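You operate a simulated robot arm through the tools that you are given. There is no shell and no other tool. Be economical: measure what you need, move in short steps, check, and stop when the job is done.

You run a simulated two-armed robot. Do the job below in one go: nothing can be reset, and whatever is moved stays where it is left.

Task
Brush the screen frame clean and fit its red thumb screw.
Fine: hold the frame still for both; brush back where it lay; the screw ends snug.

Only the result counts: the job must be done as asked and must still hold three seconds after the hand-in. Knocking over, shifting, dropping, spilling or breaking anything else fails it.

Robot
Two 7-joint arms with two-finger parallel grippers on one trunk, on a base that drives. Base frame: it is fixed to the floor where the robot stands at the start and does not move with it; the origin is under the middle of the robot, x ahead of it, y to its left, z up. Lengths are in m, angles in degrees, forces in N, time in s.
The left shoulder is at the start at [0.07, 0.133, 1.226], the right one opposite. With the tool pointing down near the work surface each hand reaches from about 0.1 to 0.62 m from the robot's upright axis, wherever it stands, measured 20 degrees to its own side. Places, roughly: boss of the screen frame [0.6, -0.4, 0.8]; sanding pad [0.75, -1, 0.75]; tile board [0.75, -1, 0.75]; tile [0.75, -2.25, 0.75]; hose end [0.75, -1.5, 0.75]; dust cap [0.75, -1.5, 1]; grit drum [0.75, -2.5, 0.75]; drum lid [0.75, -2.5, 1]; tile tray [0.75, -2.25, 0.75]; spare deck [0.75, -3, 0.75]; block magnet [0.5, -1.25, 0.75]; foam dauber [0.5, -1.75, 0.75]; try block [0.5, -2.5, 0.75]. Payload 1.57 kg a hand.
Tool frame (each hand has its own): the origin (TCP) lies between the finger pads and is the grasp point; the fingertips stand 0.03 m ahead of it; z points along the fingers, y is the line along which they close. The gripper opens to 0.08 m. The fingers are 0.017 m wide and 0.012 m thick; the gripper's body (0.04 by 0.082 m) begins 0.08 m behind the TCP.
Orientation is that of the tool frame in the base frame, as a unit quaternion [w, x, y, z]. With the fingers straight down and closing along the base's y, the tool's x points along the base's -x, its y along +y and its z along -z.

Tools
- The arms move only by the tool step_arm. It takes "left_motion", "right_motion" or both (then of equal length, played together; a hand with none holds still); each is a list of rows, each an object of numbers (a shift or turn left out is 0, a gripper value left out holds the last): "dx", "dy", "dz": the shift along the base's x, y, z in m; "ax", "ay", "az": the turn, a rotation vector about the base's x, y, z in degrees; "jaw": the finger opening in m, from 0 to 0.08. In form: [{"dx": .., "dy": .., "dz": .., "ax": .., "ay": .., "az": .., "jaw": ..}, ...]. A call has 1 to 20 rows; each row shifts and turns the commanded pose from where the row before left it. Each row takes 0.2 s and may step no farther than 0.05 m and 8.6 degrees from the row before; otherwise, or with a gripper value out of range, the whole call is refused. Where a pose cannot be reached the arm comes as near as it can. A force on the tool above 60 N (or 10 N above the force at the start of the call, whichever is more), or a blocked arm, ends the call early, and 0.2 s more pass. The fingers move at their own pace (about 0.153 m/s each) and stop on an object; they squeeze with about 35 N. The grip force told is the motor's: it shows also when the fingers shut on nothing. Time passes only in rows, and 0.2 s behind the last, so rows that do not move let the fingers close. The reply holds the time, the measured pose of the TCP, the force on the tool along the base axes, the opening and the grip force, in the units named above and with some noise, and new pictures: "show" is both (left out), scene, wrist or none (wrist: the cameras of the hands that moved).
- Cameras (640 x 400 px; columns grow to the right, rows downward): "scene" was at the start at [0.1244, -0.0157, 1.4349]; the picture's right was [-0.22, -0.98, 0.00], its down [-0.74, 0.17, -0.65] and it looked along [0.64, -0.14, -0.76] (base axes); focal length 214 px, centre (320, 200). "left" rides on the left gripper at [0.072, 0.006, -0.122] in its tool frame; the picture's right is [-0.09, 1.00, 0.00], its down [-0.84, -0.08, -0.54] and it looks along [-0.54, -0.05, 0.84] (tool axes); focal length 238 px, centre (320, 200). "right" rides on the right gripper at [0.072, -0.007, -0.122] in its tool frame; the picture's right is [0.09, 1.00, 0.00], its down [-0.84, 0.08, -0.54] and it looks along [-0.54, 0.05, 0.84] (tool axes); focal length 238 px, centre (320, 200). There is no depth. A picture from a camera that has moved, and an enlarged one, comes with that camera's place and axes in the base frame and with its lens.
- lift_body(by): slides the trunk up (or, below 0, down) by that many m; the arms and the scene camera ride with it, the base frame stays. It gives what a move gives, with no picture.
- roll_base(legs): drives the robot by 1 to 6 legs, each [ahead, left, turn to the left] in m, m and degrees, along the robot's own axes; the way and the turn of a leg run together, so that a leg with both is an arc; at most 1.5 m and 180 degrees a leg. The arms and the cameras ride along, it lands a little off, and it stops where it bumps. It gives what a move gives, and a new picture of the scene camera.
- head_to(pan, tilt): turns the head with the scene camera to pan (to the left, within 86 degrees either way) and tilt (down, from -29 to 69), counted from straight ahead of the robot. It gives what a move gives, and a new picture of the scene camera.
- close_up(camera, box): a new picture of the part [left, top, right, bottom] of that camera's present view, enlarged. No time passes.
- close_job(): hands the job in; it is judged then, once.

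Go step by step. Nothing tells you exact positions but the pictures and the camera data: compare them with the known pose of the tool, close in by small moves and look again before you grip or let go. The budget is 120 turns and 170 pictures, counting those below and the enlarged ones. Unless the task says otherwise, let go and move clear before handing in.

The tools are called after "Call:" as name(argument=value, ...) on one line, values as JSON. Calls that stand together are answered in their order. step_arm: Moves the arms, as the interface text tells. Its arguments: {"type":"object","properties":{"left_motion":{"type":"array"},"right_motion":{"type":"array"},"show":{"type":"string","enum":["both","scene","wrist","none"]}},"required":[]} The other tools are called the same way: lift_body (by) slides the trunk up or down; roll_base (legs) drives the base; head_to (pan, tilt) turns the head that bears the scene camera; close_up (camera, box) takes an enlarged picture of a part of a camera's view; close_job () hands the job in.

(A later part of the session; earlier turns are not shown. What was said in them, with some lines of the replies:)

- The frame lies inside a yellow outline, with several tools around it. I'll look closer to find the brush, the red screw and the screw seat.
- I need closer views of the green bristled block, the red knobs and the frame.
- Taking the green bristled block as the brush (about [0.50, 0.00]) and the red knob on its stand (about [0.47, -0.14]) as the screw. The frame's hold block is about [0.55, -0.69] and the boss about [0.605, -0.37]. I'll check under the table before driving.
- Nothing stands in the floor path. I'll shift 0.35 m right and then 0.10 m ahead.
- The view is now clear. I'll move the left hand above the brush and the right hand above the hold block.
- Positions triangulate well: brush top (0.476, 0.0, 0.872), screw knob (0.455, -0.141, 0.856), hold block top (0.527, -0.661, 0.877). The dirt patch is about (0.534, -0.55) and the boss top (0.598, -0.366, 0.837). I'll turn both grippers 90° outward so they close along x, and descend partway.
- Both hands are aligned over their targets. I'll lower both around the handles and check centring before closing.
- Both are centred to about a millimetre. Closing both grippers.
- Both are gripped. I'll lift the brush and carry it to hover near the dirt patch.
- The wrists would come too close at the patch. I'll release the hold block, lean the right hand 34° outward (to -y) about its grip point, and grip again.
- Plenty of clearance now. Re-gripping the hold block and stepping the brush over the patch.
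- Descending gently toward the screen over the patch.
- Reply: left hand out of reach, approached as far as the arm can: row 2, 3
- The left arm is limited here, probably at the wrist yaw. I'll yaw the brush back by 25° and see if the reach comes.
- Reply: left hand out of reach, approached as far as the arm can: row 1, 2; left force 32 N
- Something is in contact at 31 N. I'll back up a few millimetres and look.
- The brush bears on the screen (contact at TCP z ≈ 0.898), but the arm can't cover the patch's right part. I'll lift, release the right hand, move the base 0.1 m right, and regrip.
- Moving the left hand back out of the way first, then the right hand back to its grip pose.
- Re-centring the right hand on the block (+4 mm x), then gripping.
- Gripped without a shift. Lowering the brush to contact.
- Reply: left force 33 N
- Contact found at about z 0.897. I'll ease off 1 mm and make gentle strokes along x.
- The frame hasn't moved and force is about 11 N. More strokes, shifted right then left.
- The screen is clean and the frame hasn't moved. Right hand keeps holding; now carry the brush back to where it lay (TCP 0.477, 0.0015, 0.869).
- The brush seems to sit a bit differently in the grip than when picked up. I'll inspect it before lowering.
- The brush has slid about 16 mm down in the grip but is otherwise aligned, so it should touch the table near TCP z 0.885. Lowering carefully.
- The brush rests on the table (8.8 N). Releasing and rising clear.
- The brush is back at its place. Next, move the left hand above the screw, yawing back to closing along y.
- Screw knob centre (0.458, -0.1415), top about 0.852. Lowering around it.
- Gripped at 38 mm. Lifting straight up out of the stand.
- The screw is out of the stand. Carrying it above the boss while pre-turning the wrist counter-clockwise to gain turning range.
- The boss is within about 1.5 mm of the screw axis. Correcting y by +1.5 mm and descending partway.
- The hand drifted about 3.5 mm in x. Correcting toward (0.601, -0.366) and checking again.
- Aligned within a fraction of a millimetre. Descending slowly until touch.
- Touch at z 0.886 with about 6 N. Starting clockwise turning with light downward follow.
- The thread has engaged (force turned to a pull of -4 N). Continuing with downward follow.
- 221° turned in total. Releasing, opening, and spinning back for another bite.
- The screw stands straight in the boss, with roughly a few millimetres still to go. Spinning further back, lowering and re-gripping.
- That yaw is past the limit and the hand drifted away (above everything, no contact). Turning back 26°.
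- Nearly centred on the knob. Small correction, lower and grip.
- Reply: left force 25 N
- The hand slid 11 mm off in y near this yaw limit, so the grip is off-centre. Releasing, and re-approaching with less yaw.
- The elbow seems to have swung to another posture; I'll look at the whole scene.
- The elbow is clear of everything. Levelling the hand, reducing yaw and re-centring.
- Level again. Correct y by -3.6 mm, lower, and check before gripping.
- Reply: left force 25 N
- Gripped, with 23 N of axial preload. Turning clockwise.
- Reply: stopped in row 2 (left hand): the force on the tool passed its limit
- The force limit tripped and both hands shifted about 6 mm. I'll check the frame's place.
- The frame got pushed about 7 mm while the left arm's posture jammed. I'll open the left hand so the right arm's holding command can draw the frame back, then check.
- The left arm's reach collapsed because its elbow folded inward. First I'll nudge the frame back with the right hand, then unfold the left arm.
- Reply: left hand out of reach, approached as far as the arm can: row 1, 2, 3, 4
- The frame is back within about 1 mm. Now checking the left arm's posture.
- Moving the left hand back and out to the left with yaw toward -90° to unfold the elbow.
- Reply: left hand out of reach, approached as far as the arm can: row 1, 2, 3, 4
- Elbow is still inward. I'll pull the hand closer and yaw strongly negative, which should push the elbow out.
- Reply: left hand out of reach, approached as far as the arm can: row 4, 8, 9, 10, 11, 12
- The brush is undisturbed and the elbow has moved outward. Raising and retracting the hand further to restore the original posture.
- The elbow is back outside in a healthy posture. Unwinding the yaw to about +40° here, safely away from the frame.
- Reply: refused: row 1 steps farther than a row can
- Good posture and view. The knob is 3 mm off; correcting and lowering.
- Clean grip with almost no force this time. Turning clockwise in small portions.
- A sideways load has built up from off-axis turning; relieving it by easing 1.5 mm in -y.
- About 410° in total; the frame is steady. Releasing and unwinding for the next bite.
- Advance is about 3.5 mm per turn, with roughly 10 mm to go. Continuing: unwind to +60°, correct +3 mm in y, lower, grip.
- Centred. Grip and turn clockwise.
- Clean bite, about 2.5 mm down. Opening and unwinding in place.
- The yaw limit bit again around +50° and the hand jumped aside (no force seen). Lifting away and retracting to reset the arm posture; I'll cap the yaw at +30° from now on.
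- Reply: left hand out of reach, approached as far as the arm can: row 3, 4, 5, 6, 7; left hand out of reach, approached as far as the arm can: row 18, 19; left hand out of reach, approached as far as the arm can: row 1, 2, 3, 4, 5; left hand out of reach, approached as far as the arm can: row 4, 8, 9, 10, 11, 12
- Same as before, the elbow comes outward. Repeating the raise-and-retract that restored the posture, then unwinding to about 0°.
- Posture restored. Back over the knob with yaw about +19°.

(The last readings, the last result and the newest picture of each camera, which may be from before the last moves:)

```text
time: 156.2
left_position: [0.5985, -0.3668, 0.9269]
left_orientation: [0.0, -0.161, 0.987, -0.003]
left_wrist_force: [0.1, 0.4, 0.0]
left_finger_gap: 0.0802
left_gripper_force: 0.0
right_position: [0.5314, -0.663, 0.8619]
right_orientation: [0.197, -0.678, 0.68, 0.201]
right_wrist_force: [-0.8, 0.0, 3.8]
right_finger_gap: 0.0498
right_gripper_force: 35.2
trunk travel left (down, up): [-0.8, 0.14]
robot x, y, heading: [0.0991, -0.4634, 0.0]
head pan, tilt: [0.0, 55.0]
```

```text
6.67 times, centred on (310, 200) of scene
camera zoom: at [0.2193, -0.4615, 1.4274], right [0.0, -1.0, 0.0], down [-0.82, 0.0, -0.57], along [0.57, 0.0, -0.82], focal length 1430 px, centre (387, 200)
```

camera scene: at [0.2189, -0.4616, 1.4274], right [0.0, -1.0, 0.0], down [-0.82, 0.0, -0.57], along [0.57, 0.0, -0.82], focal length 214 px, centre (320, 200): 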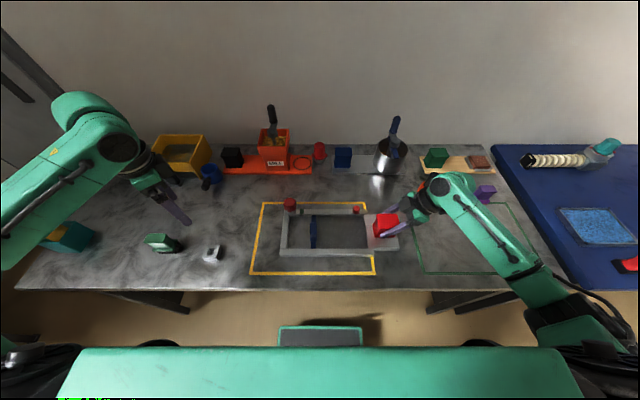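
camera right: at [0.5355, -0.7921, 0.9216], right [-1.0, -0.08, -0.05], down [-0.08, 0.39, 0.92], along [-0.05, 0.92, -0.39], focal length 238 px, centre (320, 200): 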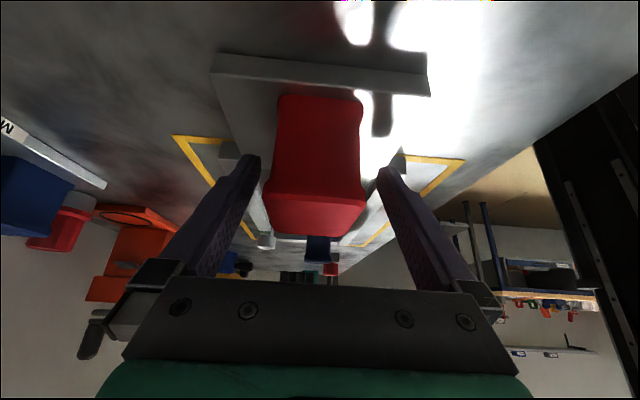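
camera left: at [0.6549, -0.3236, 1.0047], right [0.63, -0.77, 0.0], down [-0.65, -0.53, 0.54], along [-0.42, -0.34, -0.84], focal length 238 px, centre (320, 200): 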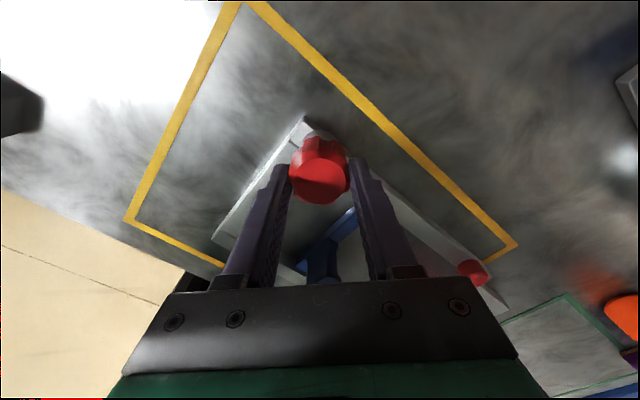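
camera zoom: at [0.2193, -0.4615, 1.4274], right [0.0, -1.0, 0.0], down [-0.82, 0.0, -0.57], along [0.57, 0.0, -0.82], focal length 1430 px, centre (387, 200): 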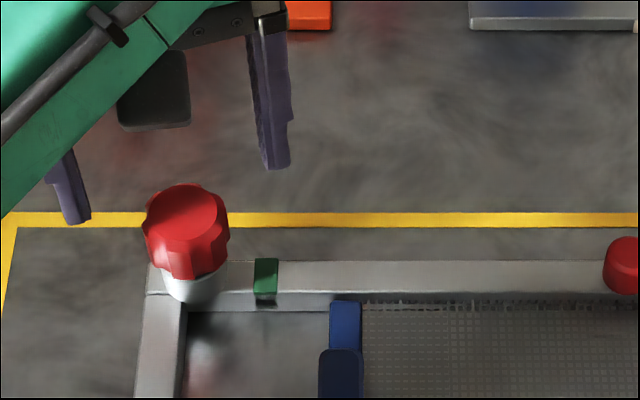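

Call:
close_up(camera="scene", box=[284, 188, 308, 212])

```text
16.00 times, centred on (296, 200) of scene
camera zoom: at [0.2193, -0.4615, 1.4274], right [0.0, -1.0, 0.0], down [-0.82, 0.0, -0.57], along [0.57, 0.0, -0.82], focal length 3432 px, centre (704, 200)
```

zoom: 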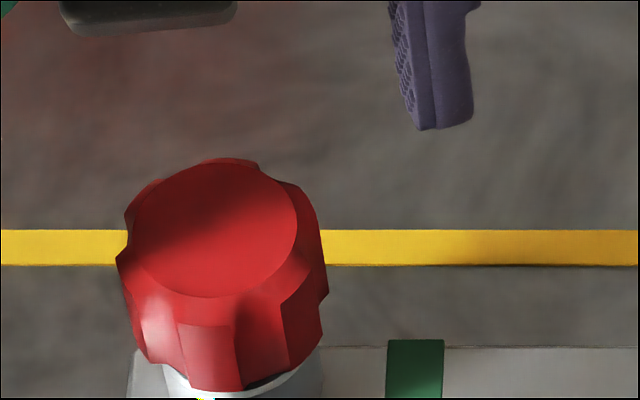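

Centred to 1 mm. Lower, grip and turn through the next bite (capped to +18°…-145°).

Call:
step_arm(left_motion=[{"dx": 0.001, "dz": -0.02}, {"dz": -0.02}, {"dz": -0.009}, {}, {"jaw": 0.045}, {"jaw": 0.0}, {}, {"az": -8.5}, {"az": -8.5, "dz": -0.0001}, {"az": -8.5, "dz": -0.0001}, {"az": -8.5, "dz": -0.0001}, {"az": -8.5, "dz": -0.0001}, {"az": -8.5, "dz": -0.0001}, {"az": -8.5, "dz": -0.0001}, {"az": -8.5, "dz": -0.0001}, {"az": -8.5, "dz": -0.0001}, {"az": -8.5, "dz": -0.0001}, {"az": -8.5, "dz": -0.0001}, {"az": -8.5, "dz": -0.0001}, {}], show="none")

```text
time: 160.3
left_position: [0.5999, -0.3676, 0.878]
left_orientation: [-0.001, 0.666, 0.746, 0.0]
left_wrist_force: [1.4, 1.0, -0.5]
left_finger_gap: 0.0378
left_gripper_force: 35.0
right_position: [0.53, -0.663, 0.8622]
right_orientation: [0.198, -0.677, 0.68, 0.2]
right_wrist_force: [-1.1, -0.2, 5.2]
right_finger_gap: 0.0499
right_gripper_force: 34.6
trunk travel left (down, up): [-0.8, 0.14]
robot x, y, heading: [0.0987, -0.464, 0.2]
head pan, tilt: [0.0, 55.0]
```

Clean. Finish the bite, open, and start unwinding.

Call:
step_arm(left_motion=[{"az": -8.5, "dz": -0.0001}, {"az": -8.5, "dz": -0.0001}, {"az": -8.5, "dz": -0.0001}, {"az": -8.5, "dz": -0.0001}, {"az": -8.5, "dz": -0.0001}, {"az": -8.5, "dz": -0.0001}, {"az": -8.5, "dz": -0.0001}, {}, {"jaw": 0.08}, {}, {"az": 8.5}, {"az": 8.5}, {"az": 8.5}, {"az": 8.5}, {"az": 8.5}, {"az": 8.5}, {"az": 8.5}, {"az": 8.5}, {"az": 8.5}], show="none")

Call:
step_arm(left_motion=[{"az": 8.5}, {"az": 8.5}, {"az": 8.5}, {"az": 8.5}, {"az": 8.5}, {"az": 8.5}, {"az": 8.5}, {"az": 8.5}, {"az": 8.5}, {}, {}], show="none")

Call:
close_up(camera="left", box=[250, 80, 390, 230])

```text
time: 164.3
left_position: [0.6014, -0.3668, 0.8775]
left_orientation: [-0.001, 0.546, 0.838, -0.001]
left_wrist_force: [0.3, 0.2, -0.8]
left_finger_gap: 0.0801
left_gripper_force: 0.1
right_position: [0.5303, -0.6622, 0.8624]
right_orientation: [0.197, -0.678, 0.679, 0.2]
right_wrist_force: [-0.6, -0.6, 3.9]
right_finger_gap: 0.0498
right_gripper_force: 35.0
trunk travel left (down, up): [-0.8, 0.14]
robot x, y, heading: [0.0994, -0.4629, 0.0]
head pan, tilt: [0.0, 55.0]
```

```text
time: 166.8
left_position: [0.6004, -0.3681, 0.8772]
left_orientation: [0.001, -0.089, 0.996, -0.003]
left_wrist_force: [-0.1, -1.0, -0.5]
left_finger_gap: 0.0801
left_gripper_force: 0.0
right_position: [0.5302, -0.6634, 0.8621]
right_orientation: [0.197, -0.678, 0.679, 0.201]
right_wrist_force: [0.2, 0.6, 4.0]
right_finger_gap: 0.0497
right_gripper_force: 35.0
trunk travel left (down, up): [-0.8, 0.14]
robot x, y, heading: [0.0987, -0.4604, 0.1]
head pan, tilt: [0.0, 55.0]
```

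```text
2.67 times, centred on (320, 155) of left
camera zoom: at [0.5277, -0.3726, 1.0001], right [-0.08, 1.0, 0.0], down [0.84, 0.07, 0.54], along [0.54, 0.04, -0.84], focal length 636 px, centre (320, 320)
```

zoom: 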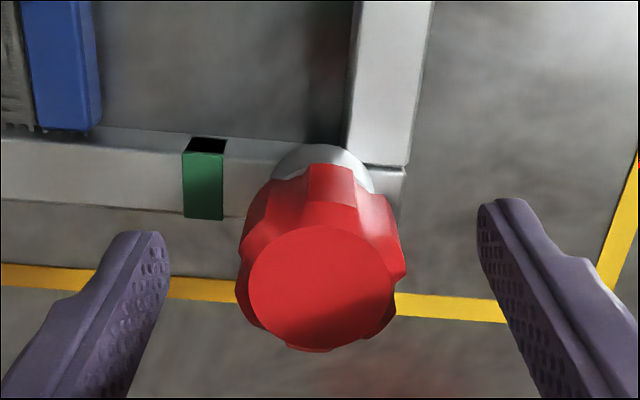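

The knob top has stayed at about z 0.875 in my last measurements, so the screw may already be seated. Checking the gap from the side with the right-hand camera.

Call:
close_up(camera="right", box=[220, 200, 300, 280])

Call:
close_up(camera="scene", box=[282, 192, 306, 216])

```text
5.00 times, centred on (260, 240) of right
camera zoom: at [0.539, -0.7887, 0.925], right [-1.0, -0.08, -0.04], down [-0.07, 0.41, 0.91], along [-0.05, 0.91, -0.42], focal length 1192 px, centre (620, 0)
```

zoom: 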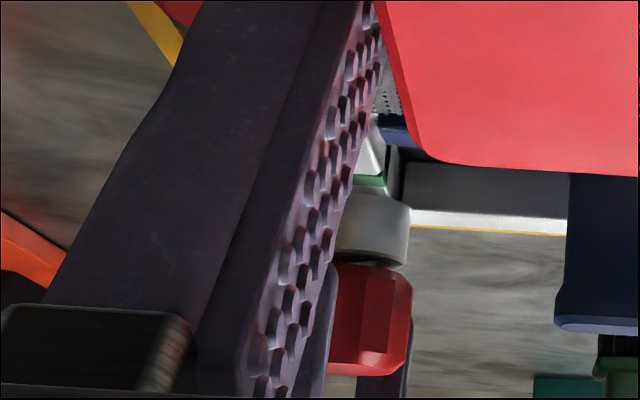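

```text
16.00 times, centred on (294, 204) of scene
camera zoom: at [0.2191, -0.4616, 1.4274], right [0.0, -1.0, 0.0], down [-0.82, 0.0, -0.57], along [0.57, 0.0, -0.82], focal length 3432 px, centre (736, 136)
```

zoom: 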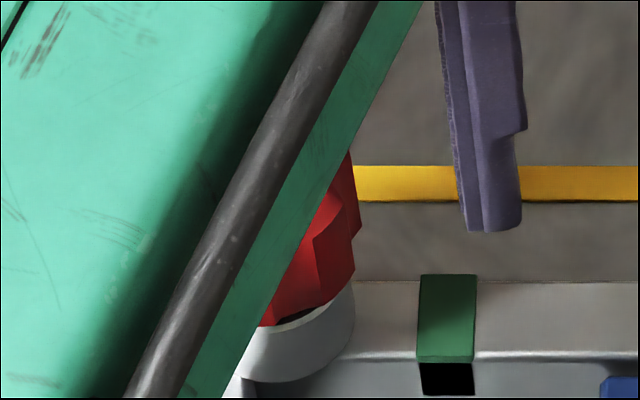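

Call:
close_up(camera="right", box=[256, 230, 286, 280])

```text
8.00 times, centred on (271, 255) of right
camera zoom: at [0.539, -0.7887, 0.925], right [-1.0, -0.08, -0.04], down [-0.07, 0.41, 0.91], along [-0.05, 0.91, -0.42], focal length 1907 px, centre (712, -240)
```

zoom: 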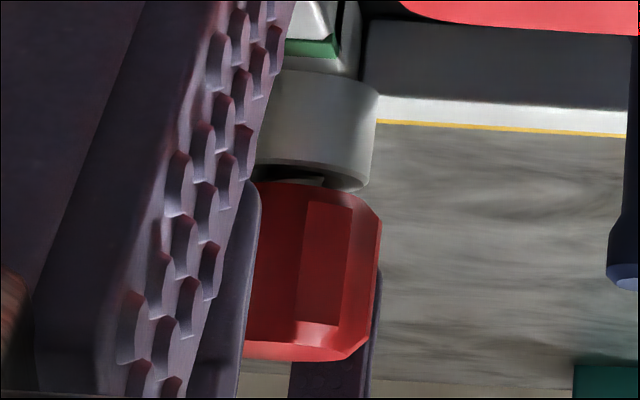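

The side view shows the knob still about 5 mm above the boss, so more turning is needed. This view is my progress gauge; next bite.

Call:
step_arm(left_motion=[{"jaw": 0.045}, {"jaw": 0.0}, {}, {"az": -8.5}, {"az": -8.5}, {"az": -8.5}, {"az": -8.5}, {"az": -8.5}, {"az": -8.5}, {"az": -8.5}, {"az": -8.5}, {"az": -8.5}, {"az": -8.5}, {"az": -8.5}, {"az": -8.5}, {"az": -8.5}, {"az": -8.5}, {"az": -8.5}, {"az": -8.5}, {}], show="none")

Call:
close_up(camera="right", box=[256, 230, 286, 280])

Call:
close_up(camera="scene", box=[284, 188, 308, 212])

```text
time: 170.9
left_position: [0.6012, -0.3679, 0.8773]
left_orientation: [-0.001, 0.891, 0.454, 0.0]
left_wrist_force: [2.8, -0.4, 0.4]
left_finger_gap: 0.0385
left_gripper_force: 35.3
right_position: [0.5307, -0.6621, 0.8628]
right_orientation: [0.196, -0.678, 0.68, 0.2]
right_wrist_force: [-0.7, 0.5, 6.7]
right_finger_gap: 0.0498
right_gripper_force: 35.3
trunk travel left (down, up): [-0.8, 0.14]
robot x, y, heading: [0.0954, -0.4643, -0.1]
head pan, tilt: [0.0, 55.0]
```

```text
8.00 times, centred on (271, 255) of right
camera zoom: at [0.539, -0.7887, 0.9251], right [-1.0, -0.08, -0.04], down [-0.07, 0.41, 0.91], along [-0.05, 0.91, -0.42], focal length 1907 px, centre (712, -240)
```

zoom: 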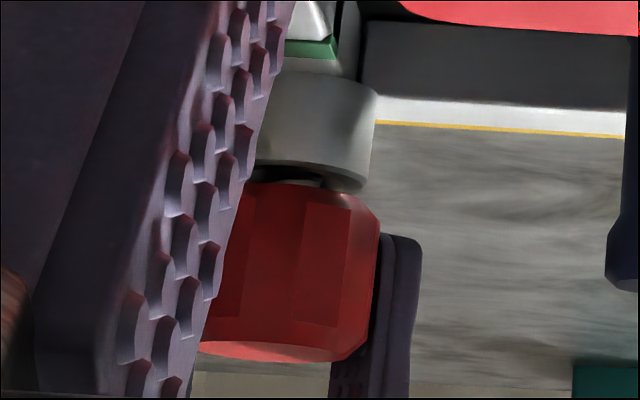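

```text
16.00 times, centred on (296, 200) of scene
camera zoom: at [0.2192, -0.4615, 1.4274], right [0.0, -1.0, 0.0], down [-0.82, 0.0, -0.57], along [0.57, 0.0, -0.82], focal length 3432 px, centre (704, 200)
```

zoom: 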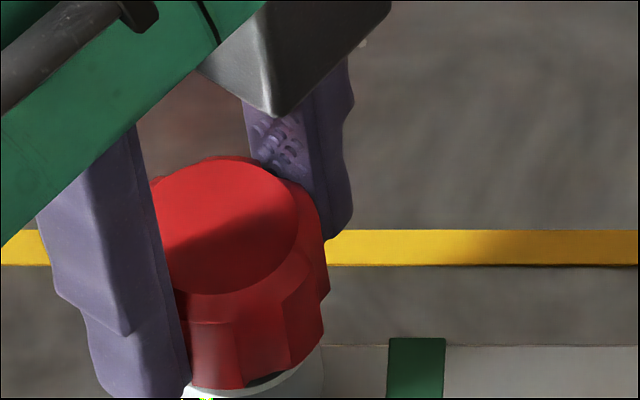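

Turning alone isn't advancing it, so the thread hasn't caught; it needs a downward push while turning. I'll unwind and check how it responds to pressing.

Call:
step_arm(left_motion=[{"jaw": 0.08}, {}, {"az": 8.5}, {"az": 8.5}, {"az": 8.5}, {"az": 8.5}, {"az": 8.5}, {"az": 8.5}, {"az": 8.5}, {"az": 8.5}, {"az": 8.5}, {"az": 8.5}, {"az": 8.5}, {"az": 8.5}, {"az": 8.5}, {"az": 8.5}, {"az": 8.5}, {"az": 8.5}, {}, {}], show="none")

Call:
close_up(camera="left", box=[250, 80, 390, 230])

```text
time: 175.2
left_position: [0.5992, -0.366, 0.8787]
left_orientation: [0.001, -0.089, 0.996, -0.002]
left_wrist_force: [-0.2, 0.1, 0.2]
left_finger_gap: 0.0801
left_gripper_force: 0.0
right_position: [0.5307, -0.6621, 0.8607]
right_orientation: [0.198, -0.677, 0.68, 0.2]
right_wrist_force: [-0.4, -0.4, 3.0]
right_finger_gap: 0.0499
right_gripper_force: 35.3
trunk travel left (down, up): [-0.8, 0.14]
robot x, y, heading: [0.0984, -0.4618, 0.0]
head pan, tilt: [0.0, 55.0]
```

```text
2.67 times, centred on (320, 155) of left
camera zoom: at [0.5275, -0.3725, 1.0004], right [-0.08, 1.0, 0.0], down [0.84, 0.07, 0.54], along [0.54, 0.04, -0.84], focal length 636 px, centre (320, 320)
```

zoom: 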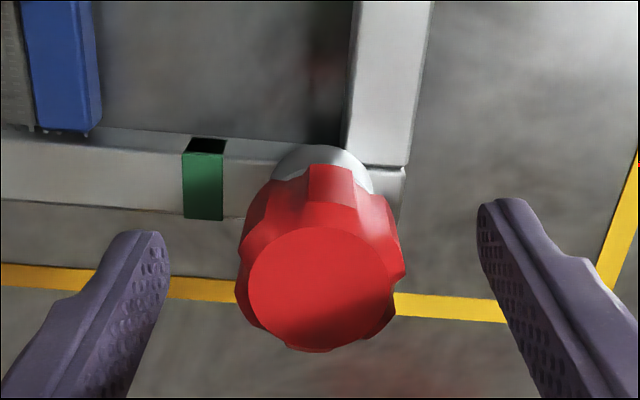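

Call:
step_arm(left_motion=[{"dz": 0.002, "jaw": 0.045}, {"jaw": 0.0}, {}, {"dz": -0.001}, {"dz": -0.001}, {}], show="none")

```text
time: 176.6
left_position: [0.6002, -0.3669, 0.8786]
left_orientation: [0.002, -0.089, 0.996, -0.003]
left_wrist_force: [-4.4, -2.2, 20.5]
left_finger_gap: 0.0378
left_gripper_force: 35.3
right_position: [0.5292, -0.6625, 0.8611]
right_orientation: [0.198, -0.677, 0.68, 0.2]
right_wrist_force: [6.1, 6.0, -4.3]
right_finger_gap: 0.0497
right_gripper_force: 35.1
trunk travel left (down, up): [-0.8, 0.14]
robot x, y, heading: [0.0989, -0.4666, 0.2]
head pan, tilt: [0.0, 55.0]
```

20 N downward now. Turning clockwise under this load.

Call:
step_arm(left_motion=[{"az": -8.5}, {"az": -8.5}, {"az": -8.5}, {"az": -8.5}, {"az": -8.5}, {"az": -8.5}, {"az": -8.5}, {"az": -8.5}, {}], show="none")

Call:
close_up(camera="right", box=[256, 230, 286, 280])

```text
time: 178.6
left_position: [0.601, -0.3662, 0.8786]
left_orientation: [-0.002, 0.484, 0.875, -0.002]
left_wrist_force: [2.1, 7.3, -3.0]
left_finger_gap: 0.0382
left_gripper_force: 35.3
right_position: [0.5301, -0.6628, 0.8613]
right_orientation: [0.196, -0.678, 0.679, 0.201]
right_wrist_force: [-1.8, -6.3, 6.8]
right_finger_gap: 0.0496
right_gripper_force: 35.1
trunk travel left (down, up): [-0.8, 0.14]
robot x, y, heading: [0.0997, -0.459, -0.3]
head pan, tilt: [0.0, 55.0]
```

```text
8.00 times, centred on (271, 255) of right
camera zoom: at [0.5395, -0.7891, 0.9252], right [-1.0, -0.08, -0.04], down [-0.07, 0.41, 0.91], along [-0.05, 0.91, -0.42], focal length 1907 px, centre (712, -240)
```

zoom: 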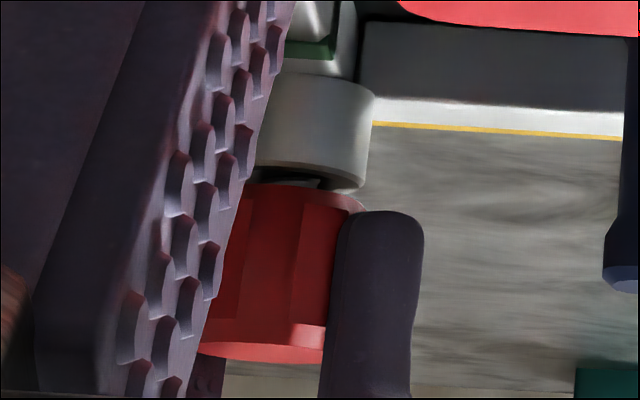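

Call:
close_up(camera="left", box=[250, 80, 390, 230])

Call:
close_up(camera="right", box=[262, 244, 282, 264])

```text
2.67 times, centred on (320, 155) of left
camera zoom: at [0.568, -0.3015, 0.9999], right [0.89, 0.45, 0.0], down [0.38, -0.75, 0.54], along [0.24, -0.48, -0.84], focal length 636 px, centre (320, 320)
```

zoom: 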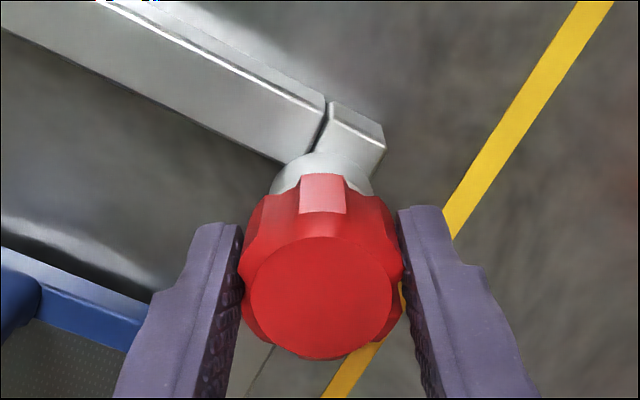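

```text
16.00 times, centred on (272, 254) of right
camera zoom: at [0.5395, -0.7891, 0.9252], right [-1.0, -0.08, -0.04], down [-0.07, 0.41, 0.91], along [-0.05, 0.91, -0.42], focal length 3814 px, centre (1088, -664)
```

zoom: 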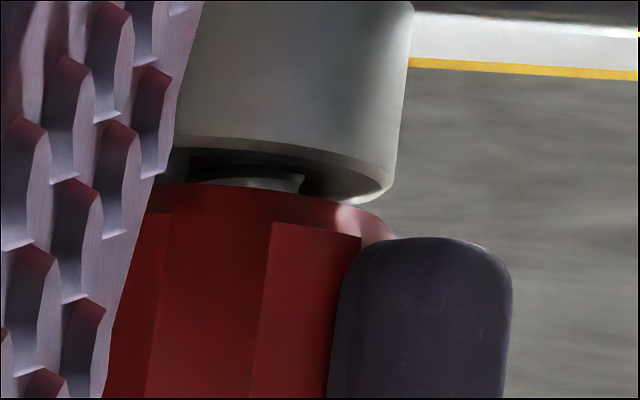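

The knob turns with the fingers or ratchets at its lobes; I need to know which. I'll turn in single small steps and watch the finger gap.

Call:
step_arm(left_motion=[{"az": -8}], show="none")

Call:
step_arm(left_motion=[{"az": -8}], show="none")

Call:
close_up(camera="left", box=[250, 80, 390, 230])

Call:
step_arm(left_motion=[{"az": -8}], show="none")

Call:
step_arm(left_motion=[{"az": -8}], show="none")

Call:
close_up(camera="left", box=[250, 80, 390, 230])

```text
time: 178.9
left_position: [0.6017, -0.3665, 0.877]
left_orientation: [-0.001, 0.544, 0.839, -0.002]
left_wrist_force: [3.7, 5.0, -0.9]
left_finger_gap: 0.0384
left_gripper_force: 35.4
right_position: [0.5314, -0.6619, 0.8629]
right_orientation: [0.196, -0.678, 0.679, 0.201]
right_wrist_force: [-0.6, -6.6, 8.7]
right_finger_gap: 0.0499
right_gripper_force: 34.9
trunk travel left (down, up): [-0.8, 0.14]
robot x, y, heading: [0.1008, -0.4619, 0.0]
head pan, tilt: [0.0, 55.0]
```

```text
time: 179.3
left_position: [0.6013, -0.3676, 0.8767]
left_orientation: [-0.001, 0.602, 0.798, -0.001]
left_wrist_force: [4.7, 4.4, -1.2]
left_finger_gap: 0.0378
left_gripper_force: 35.0
right_position: [0.5299, -0.6626, 0.8612]
right_orientation: [0.196, -0.678, 0.679, 0.2]
right_wrist_force: [-1.8, -6.3, 8.6]
right_finger_gap: 0.0498
right_gripper_force: 34.7
trunk travel left (down, up): [-0.8, 0.14]
robot x, y, heading: [0.1004, -0.4636, -0.3]
head pan, tilt: [0.0, 55.0]
```

```text
2.67 times, centred on (320, 155) of left
camera zoom: at [0.5871, -0.2958, 1.0002], right [0.98, 0.18, 0.0], down [0.16, -0.83, 0.54], along [0.1, -0.53, -0.84], focal length 636 px, centre (320, 320)
```

zoom: 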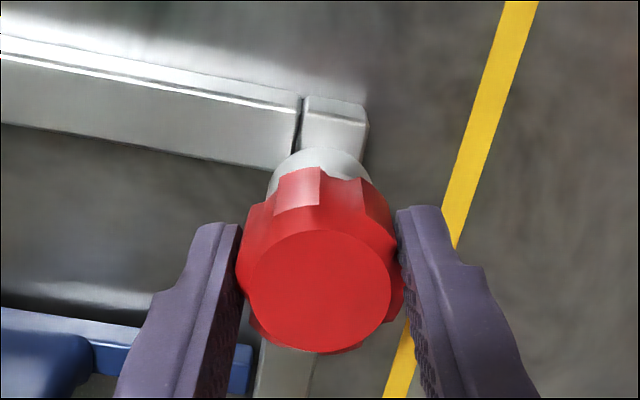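

```text
time: 179.8
left_position: [0.6004, -0.3669, 0.8779]
left_orientation: [-0.001, 0.657, 0.754, 0.0]
left_wrist_force: [3.8, 5.0, 1.5]
left_finger_gap: 0.0376
left_gripper_force: 35.0
right_position: [0.531, -0.6631, 0.8619]
right_orientation: [0.196, -0.677, 0.68, 0.2]
right_wrist_force: [-2.7, -5.6, 5.9]
right_finger_gap: 0.0496
right_gripper_force: 35.1
trunk travel left (down, up): [-0.8, 0.14]
robot x, y, heading: [0.0971, -0.4642, 0.1]
head pan, tilt: [0.0, 55.0]
```

```text
time: 180.2
left_position: [0.6011, -0.3663, 0.8791]
left_orientation: [-0.001, 0.707, 0.707, -0.001]
left_wrist_force: [3.5, 2.5, 0.4]
left_finger_gap: 0.0384
left_gripper_force: 35.2
right_position: [0.5307, -0.6629, 0.8616]
right_orientation: [0.197, -0.677, 0.68, 0.202]
right_wrist_force: [-1.5, -5.6, 7.1]
right_finger_gap: 0.0494
right_gripper_force: 35.0
trunk travel left (down, up): [-0.8, 0.14]
robot x, y, heading: [0.1004, -0.4616, 0.1]
head pan, tilt: [0.0, 55.0]
```

```text
2.67 times, centred on (320, 155) of left
camera zoom: at [0.6069, -0.2948, 1.0], right [1.0, -0.09, 0.0], down [-0.08, -0.84, 0.54], along [-0.05, -0.54, -0.84], focal length 636 px, centre (320, 320)
```

zoom: 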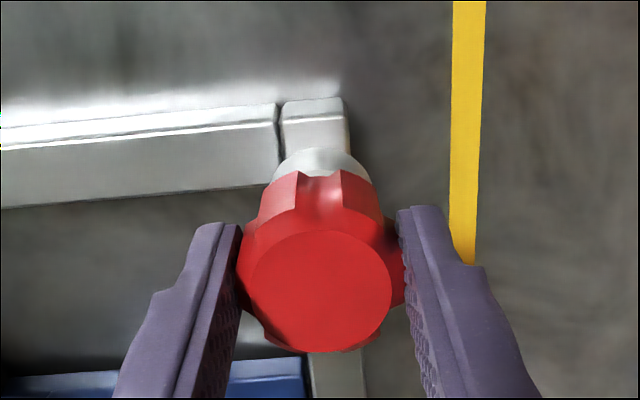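

The lobes slip past the fingers while the knob stays fixed, so the screw is resisting firmly. To tell tight from merely stiff, I'll turn very slowly and compare.

Call:
step_arm(left_motion=[{"az": -1.5}, {"az": -1.5}, {"az": -1.5}, {"az": -1.5}, {"az": -1.5}, {"az": -1.5}, {"az": -1.5}, {"az": -1.5}, {"az": -1.5}, {"az": -1.5}, {"az": -1.5}, {"az": -1.5}, {"az": -1.5}, {"az": -1.5}, {"az": -1.5}, {"az": -1.5}, {}, {}], show="none")

Call:
close_up(camera="left", box=[250, 80, 390, 230])

```text
time: 183.9
left_position: [0.6008, -0.3673, 0.8779]
left_orientation: [-0.001, 0.839, 0.544, -0.001]
left_wrist_force: [1.0, 1.5, -0.2]
left_finger_gap: 0.0377
left_gripper_force: 34.5
right_position: [0.5303, -0.6626, 0.8616]
right_orientation: [0.197, -0.677, 0.68, 0.2]
right_wrist_force: [-1.5, -0.7, 5.1]
right_finger_gap: 0.0495
right_gripper_force: 35.4
trunk travel left (down, up): [-0.8, 0.14]
robot x, y, heading: [0.0995, -0.4629, 0.2]
head pan, tilt: [0.0, 55.0]
```

```text
2.67 times, centred on (320, 155) of left
camera zoom: at [0.6356, -0.3039, 1.0003], right [0.87, -0.49, 0.0], down [-0.41, -0.73, 0.54], along [-0.27, -0.47, -0.84], focal length 636 px, centre (320, 320)
```

zoom: 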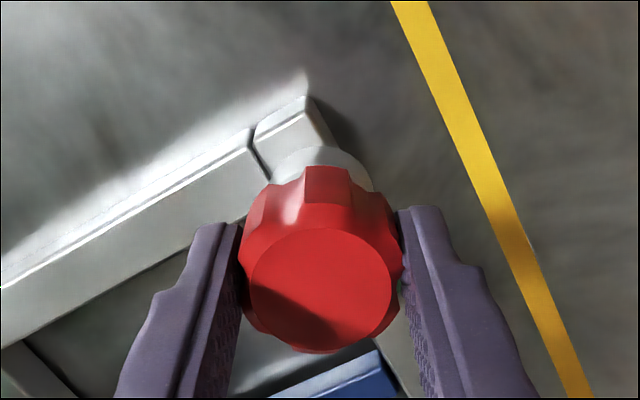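

Progress is uncertain: the knob creeps only slightly with the fingers. I'll regrip, press harder, and turn, comparing the knob's phase before and after.

Call:
step_arm(left_motion=[{"jaw": 0.08}, {}, {"az": 8.5}, {"az": 8.5}, {"az": 8.5}, {"az": 8.5}, {"az": 8.5}, {"az": 8.5}, {"az": 8.5}, {"az": 8.5}, {"az": 8.5}, {"az": 8.5}, {"az": 8.5}, {"az": 8.5}, {"az": 8.5}, {"az": 8.5}, {"dz": 0.002}, {"jaw": 0.045}, {"jaw": 0.0}, {}], show="none")

Call:
step_arm(left_motion=[{"dz": -0.0015}, {"dz": -0.0015}, {}], show="none")

Call:
close_up(camera="left", box=[250, 80, 390, 230])

Call:
step_arm(left_motion=[{"az": -5}, {"az": -5}, {"az": -5}, {"az": -5}, {}], show="none")

Call:
close_up(camera="left", box=[250, 80, 390, 230])

```text
time: 188.2
left_position: [0.5996, -0.3665, 0.8793]
left_orientation: [0.001, -0.045, 0.999, -0.002]
left_wrist_force: [-0.8, -7.2, 0.3]
left_finger_gap: 0.0381
left_gripper_force: 35.5
right_position: [0.5294, -0.6611, 0.8619]
right_orientation: [0.198, -0.678, 0.679, 0.201]
right_wrist_force: [0.7, 5.7, 3.3]
right_finger_gap: 0.0501
right_gripper_force: 34.6
trunk travel left (down, up): [-0.8, 0.14]
robot x, y, heading: [0.1, -0.4657, 0.1]
head pan, tilt: [0.0, 55.0]
```

```text
time: 188.9
left_position: [0.6007, -0.3665, 0.8791]
left_orientation: [0.002, -0.044, 0.999, -0.002]
left_wrist_force: [-3.7, -8.8, 27.0]
left_finger_gap: 0.0378
left_gripper_force: 35.0
right_position: [0.5288, -0.6622, 0.8621]
right_orientation: [0.198, -0.677, 0.68, 0.201]
right_wrist_force: [6.4, 13.5, -5.4]
right_finger_gap: 0.0495
right_gripper_force: 35.0
trunk travel left (down, up): [-0.8, 0.14]
robot x, y, heading: [0.0976, -0.465, -0.0]
head pan, tilt: [0.0, 55.0]
```

```text
2.67 times, centred on (320, 155) of left
camera zoom: at [0.5266, -0.3657, 1.0007], right [0.0, 1.0, -0.01], down [0.84, 0.0, 0.55], along [0.55, -0.01, -0.84], focal length 636 px, centre (320, 320)
```

zoom: 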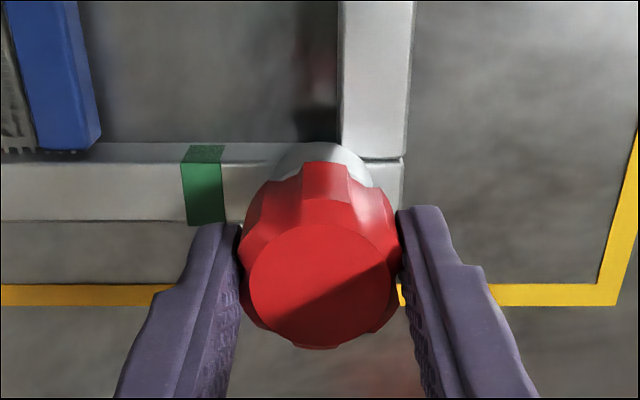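

```text
time: 190.2
left_position: [0.5998, -0.367, 0.8753]
left_orientation: [-0.002, 0.13, 0.992, -0.002]
left_wrist_force: [-2.3, -6.8, -0.2]
left_finger_gap: 0.0379
left_gripper_force: 34.9
right_position: [0.5298, -0.6627, 0.8602]
right_orientation: [0.198, -0.678, 0.679, 0.2]
right_wrist_force: [0.1, 8.1, 4.1]
right_finger_gap: 0.0497
right_gripper_force: 35.1
trunk travel left (down, up): [-0.8, 0.14]
robot x, y, heading: [0.1017, -0.4627, 0.0]
head pan, tilt: [0.0, 55.0]
```

```text
2.67 times, centred on (320, 155) of left
camera zoom: at [0.5319, -0.3412, 0.9979], right [0.35, 0.94, 0.0], down [0.79, -0.29, 0.54], along [0.5, -0.19, -0.84], focal length 636 px, centre (320, 320)
```

zoom: 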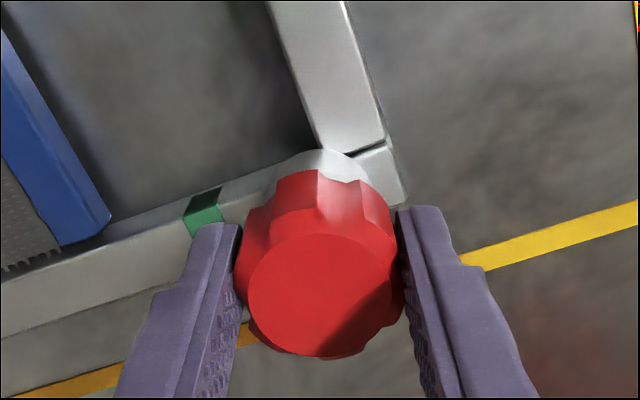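

The knob doesn't turn clockwise at all, even under load. One check to tell "tight at its stop" from "jammed": a short counter-clockwise turn, then re-tighten.

Call:
step_arm(left_motion=[{"az": 6}, {"az": 6}, {"az": 6}, {"az": 6}, {}], show="none")

Call:
close_up(camera="left", box=[250, 80, 390, 230])

Call:
step_arm(left_motion=[{"az": -6}, {"az": -6}, {"az": -6}, {"az": -6}, {"az": -6}, {"az": -6}, {}], show="none")

Call:
close_up(camera="left", box=[250, 80, 390, 230])

```text
time: 191.3
left_position: [0.6014, -0.3664, 0.8769]
left_orientation: [-0.001, -0.08, 0.997, -0.003]
left_wrist_force: [-1.5, -10.7, -4.8]
left_finger_gap: 0.0379
left_gripper_force: 35.0
right_position: [0.5315, -0.6615, 0.8611]
right_orientation: [0.197, -0.678, 0.679, 0.201]
right_wrist_force: [2.2, 9.1, 5.7]
right_finger_gap: 0.0499
right_gripper_force: 35.1
trunk travel left (down, up): [-0.8, 0.14]
robot x, y, heading: [0.0989, -0.4638, 0.2]
head pan, tilt: [0.0, 55.0]
```

```text
2.67 times, centred on (320, 155) of left
camera zoom: at [0.528, -0.3712, 0.9987], right [-0.07, 1.0, 0.0], down [0.84, 0.06, 0.54], along [0.54, 0.03, -0.84], focal length 636 px, centre (320, 320)
```

zoom: 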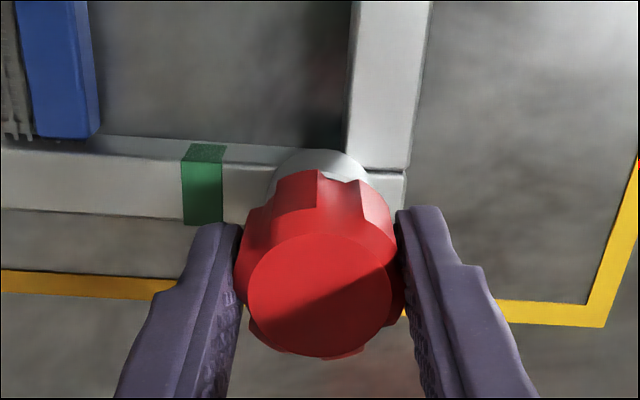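

```text
time: 192.9
left_position: [0.601, -0.3671, 0.8765]
left_orientation: [-0.001, 0.234, 0.972, -0.002]
left_wrist_force: [0.5, -11.6, -4.9]
left_finger_gap: 0.0382
left_gripper_force: 34.8
right_position: [0.532, -0.662, 0.8604]
right_orientation: [0.197, -0.678, 0.679, 0.201]
right_wrist_force: [1.1, 12.0, 7.5]
right_finger_gap: 0.0498
right_gripper_force: 34.9
trunk travel left (down, up): [-0.8, 0.14]
robot x, y, heading: [0.0986, -0.4613, 0.2]
head pan, tilt: [0.0, 55.0]
```

```text
2.67 times, centred on (320, 155) of left
camera zoom: at [0.5393, -0.3275, 0.9987], right [0.54, 0.84, 0.0], down [0.71, -0.45, 0.54], along [0.46, -0.29, -0.84], focal length 636 px, centre (320, 320)
```

zoom: 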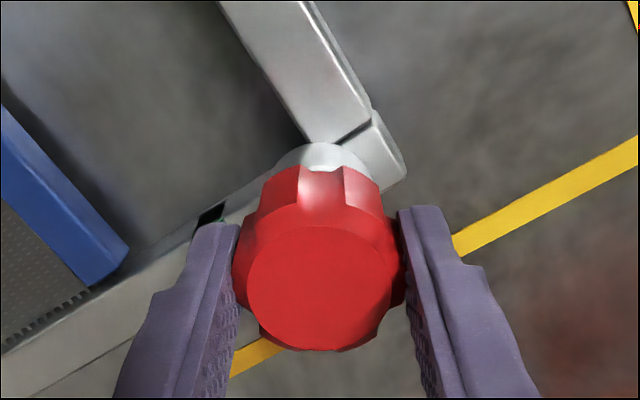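

The knob followed freely 24° counter-clockwise, then returned and stopped hard at the same place. So it is threaded in and tight at its seat. Releasing the left hand and moving clear.

Call:
step_arm(left_motion=[{"jaw": 0.08}, {}, {"dz": 0.02}, {"dz": 0.03}, {"dz": 0.03}, {"dz": 0.02, "dx": -0.02, "dy": 0.04}, {"dz": 0.02, "dx": -0.02, "dy": 0.04}, {"dx": -0.03, "dy": 0.035}, {"dx": -0.03, "dy": 0.035}, {}], show="scene")

Call:
close_up(camera="scene", box=[250, 160, 400, 270])

Call:
close_up(camera="right", box=[240, 210, 300, 280])

```text
time: 195.2
left_position: [0.5492, -0.1755, 0.9469]
left_orientation: [-0.007, 0.214, 0.977, 0.026]
left_wrist_force: [0.4, -0.1, -0.3]
left_finger_gap: 0.0802
left_gripper_force: 0.1
left hand out of reach, approached as far as the arm can: row 5, 6, 7, 8, 9
right_position: [0.5298, -0.661, 0.8608]
right_orientation: [0.197, -0.677, 0.679, 0.202]
right_wrist_force: [-2.2, -0.4, 2.2]
right_finger_gap: 0.0499
right_gripper_force: 34.6
trunk travel left (down, up): [-0.8, 0.14]
robot x, y, heading: [0.1018, -0.4623, 0.0]
head pan, tilt: [0.0, 55.0]
camera scene: at [0.2191, -0.4617, 1.4274], right [0.0, -1.0, 0.0], down [-0.82, 0.0, -0.57], along [0.57, 0.0, -0.82], focal length 214 px, centre (320, 200)
```

scene: 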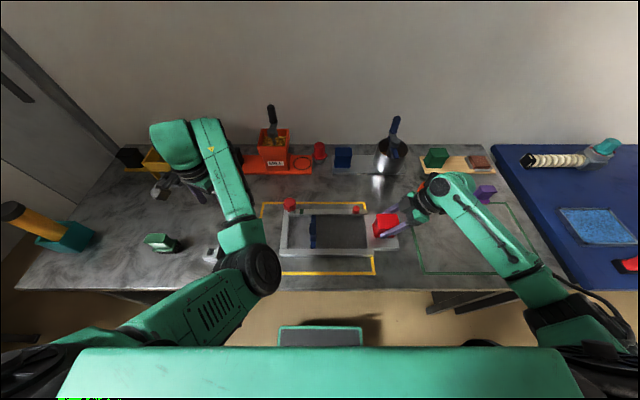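

```text
3.64 times, centred on (325, 215) of scene
camera zoom: at [0.2191, -0.4617, 1.4274], right [0.0, -1.0, 0.0], down [-0.82, 0.0, -0.57], along [0.57, 0.0, -0.82], focal length 780 px, centre (302, 146)
```

zoom: 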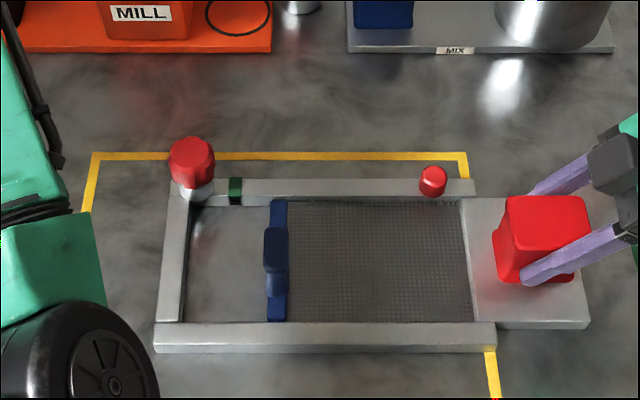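

```text
5.71 times, centred on (270, 245) of right
camera zoom: at [0.5388, -0.7884, 0.9248], right [-1.0, -0.08, -0.04], down [-0.07, 0.41, 0.91], along [-0.05, 0.91, -0.41], focal length 1362 px, centre (606, -57)
```

zoom: 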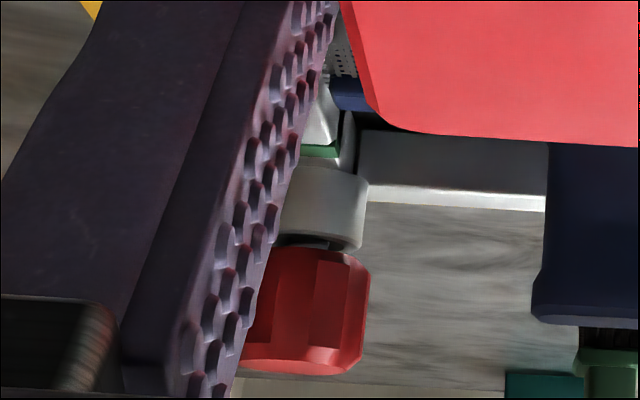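

The frame lies as it did, clean, with the screw in. Releasing the right hand and backing out along its approach.

Call:
step_arm(right_motion=[{"jaw": 0.06}, {"jaw": 0.08}, {}, {"dy": -0.02, "dz": 0.03}, {"dy": -0.022, "dz": 0.033}, {"dy": -0.022, "dz": 0.033}, {"dz": 0.03}, {}], show="scene")

Call:
close_up(camera="scene", box=[250, 160, 400, 270])

Call:
close_up(camera="scene", box=[100, 200, 260, 300])

```text
time: 196.9
left_position: [0.5514, -0.1761, 0.9482]
left_orientation: [-0.004, 0.214, 0.977, 0.024]
left_wrist_force: [-0.2, 0.7, -0.2]
left_finger_gap: 0.08
left_gripper_force: 0.1
right_position: [0.5302, -0.7276, 0.9892]
right_orientation: [0.198, -0.677, 0.68, 0.201]
right_wrist_force: [-0.1, 0.4, 0.4]
right_finger_gap: 0.0799
right_gripper_force: 0.0
trunk travel left (down, up): [-0.8, 0.14]
robot x, y, heading: [0.0989, -0.4645, -0.2]
head pan, tilt: [0.0, 55.0]
camera scene: at [0.2202, -0.4619, 1.4273], right [0.0, -1.0, 0.0], down [-0.82, 0.0, -0.57], along [0.57, 0.0, -0.82], focal length 214 px, centre (320, 200)
```

scene: 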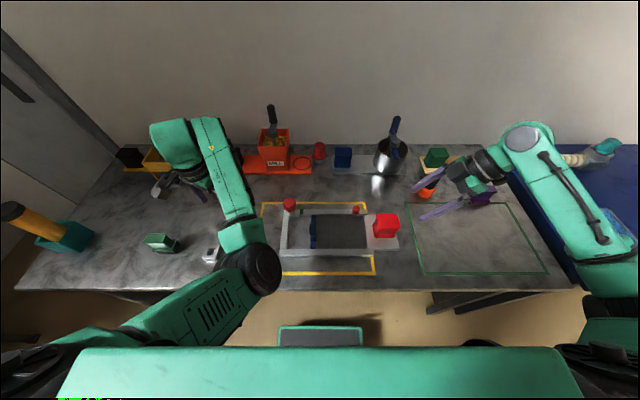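

```text
3.64 times, centred on (325, 215) of scene
camera zoom: at [0.2202, -0.4619, 1.4273], right [0.0, -1.0, 0.0], down [-0.82, 0.0, -0.57], along [0.57, 0.0, -0.82], focal length 780 px, centre (302, 146)
```

zoom: 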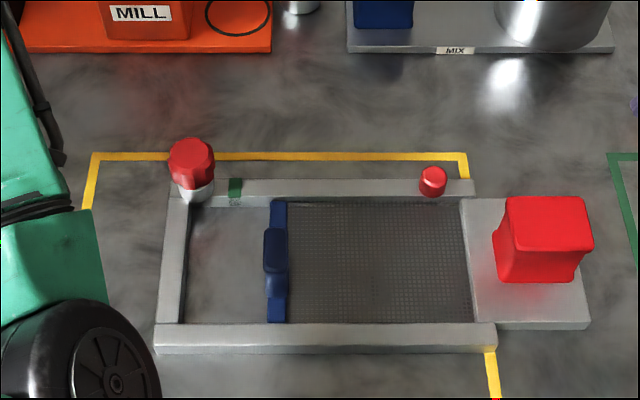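

```text
4.00 times, centred on (180, 250) of scene
camera zoom: at [0.2202, -0.4619, 1.4273], right [0.0, -1.0, 0.0], down [-0.82, 0.0, -0.57], along [0.57, 0.0, -0.82], focal length 858 px, centre (880, 0)
```

zoom: 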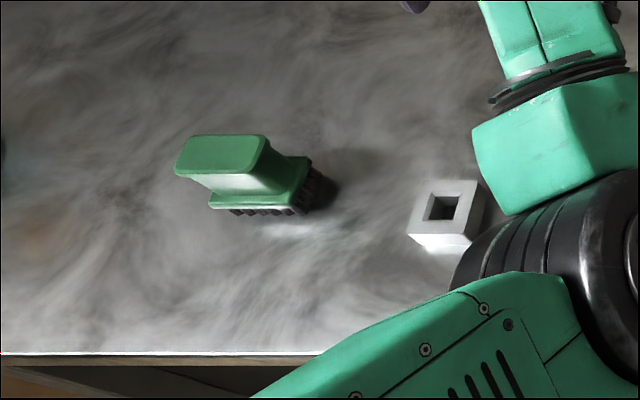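

Everything is in place: the screen is clean, the screw is in tight, the brush is back, and both hands are clear. Handing in.

Call:
close_job()

```text
The job is handed in.
```

I've handed the job in: the screen frame is brushed clean and the brush is back where it lay. The red thumb screw is threaded into its boss and turned until it stopped.

- **Frame moved once:** while I was tightening the screw, the left arm jammed and pushed the frame about 7 mm. I moved it back to within 1–2 mm of its place, but it was not held still the whole time.
- **Screw gap:** the knob still sits about 5 mm above the boss. It turned freely backwards, then stopped hard at the same point when turned in again, so I took it as snug.
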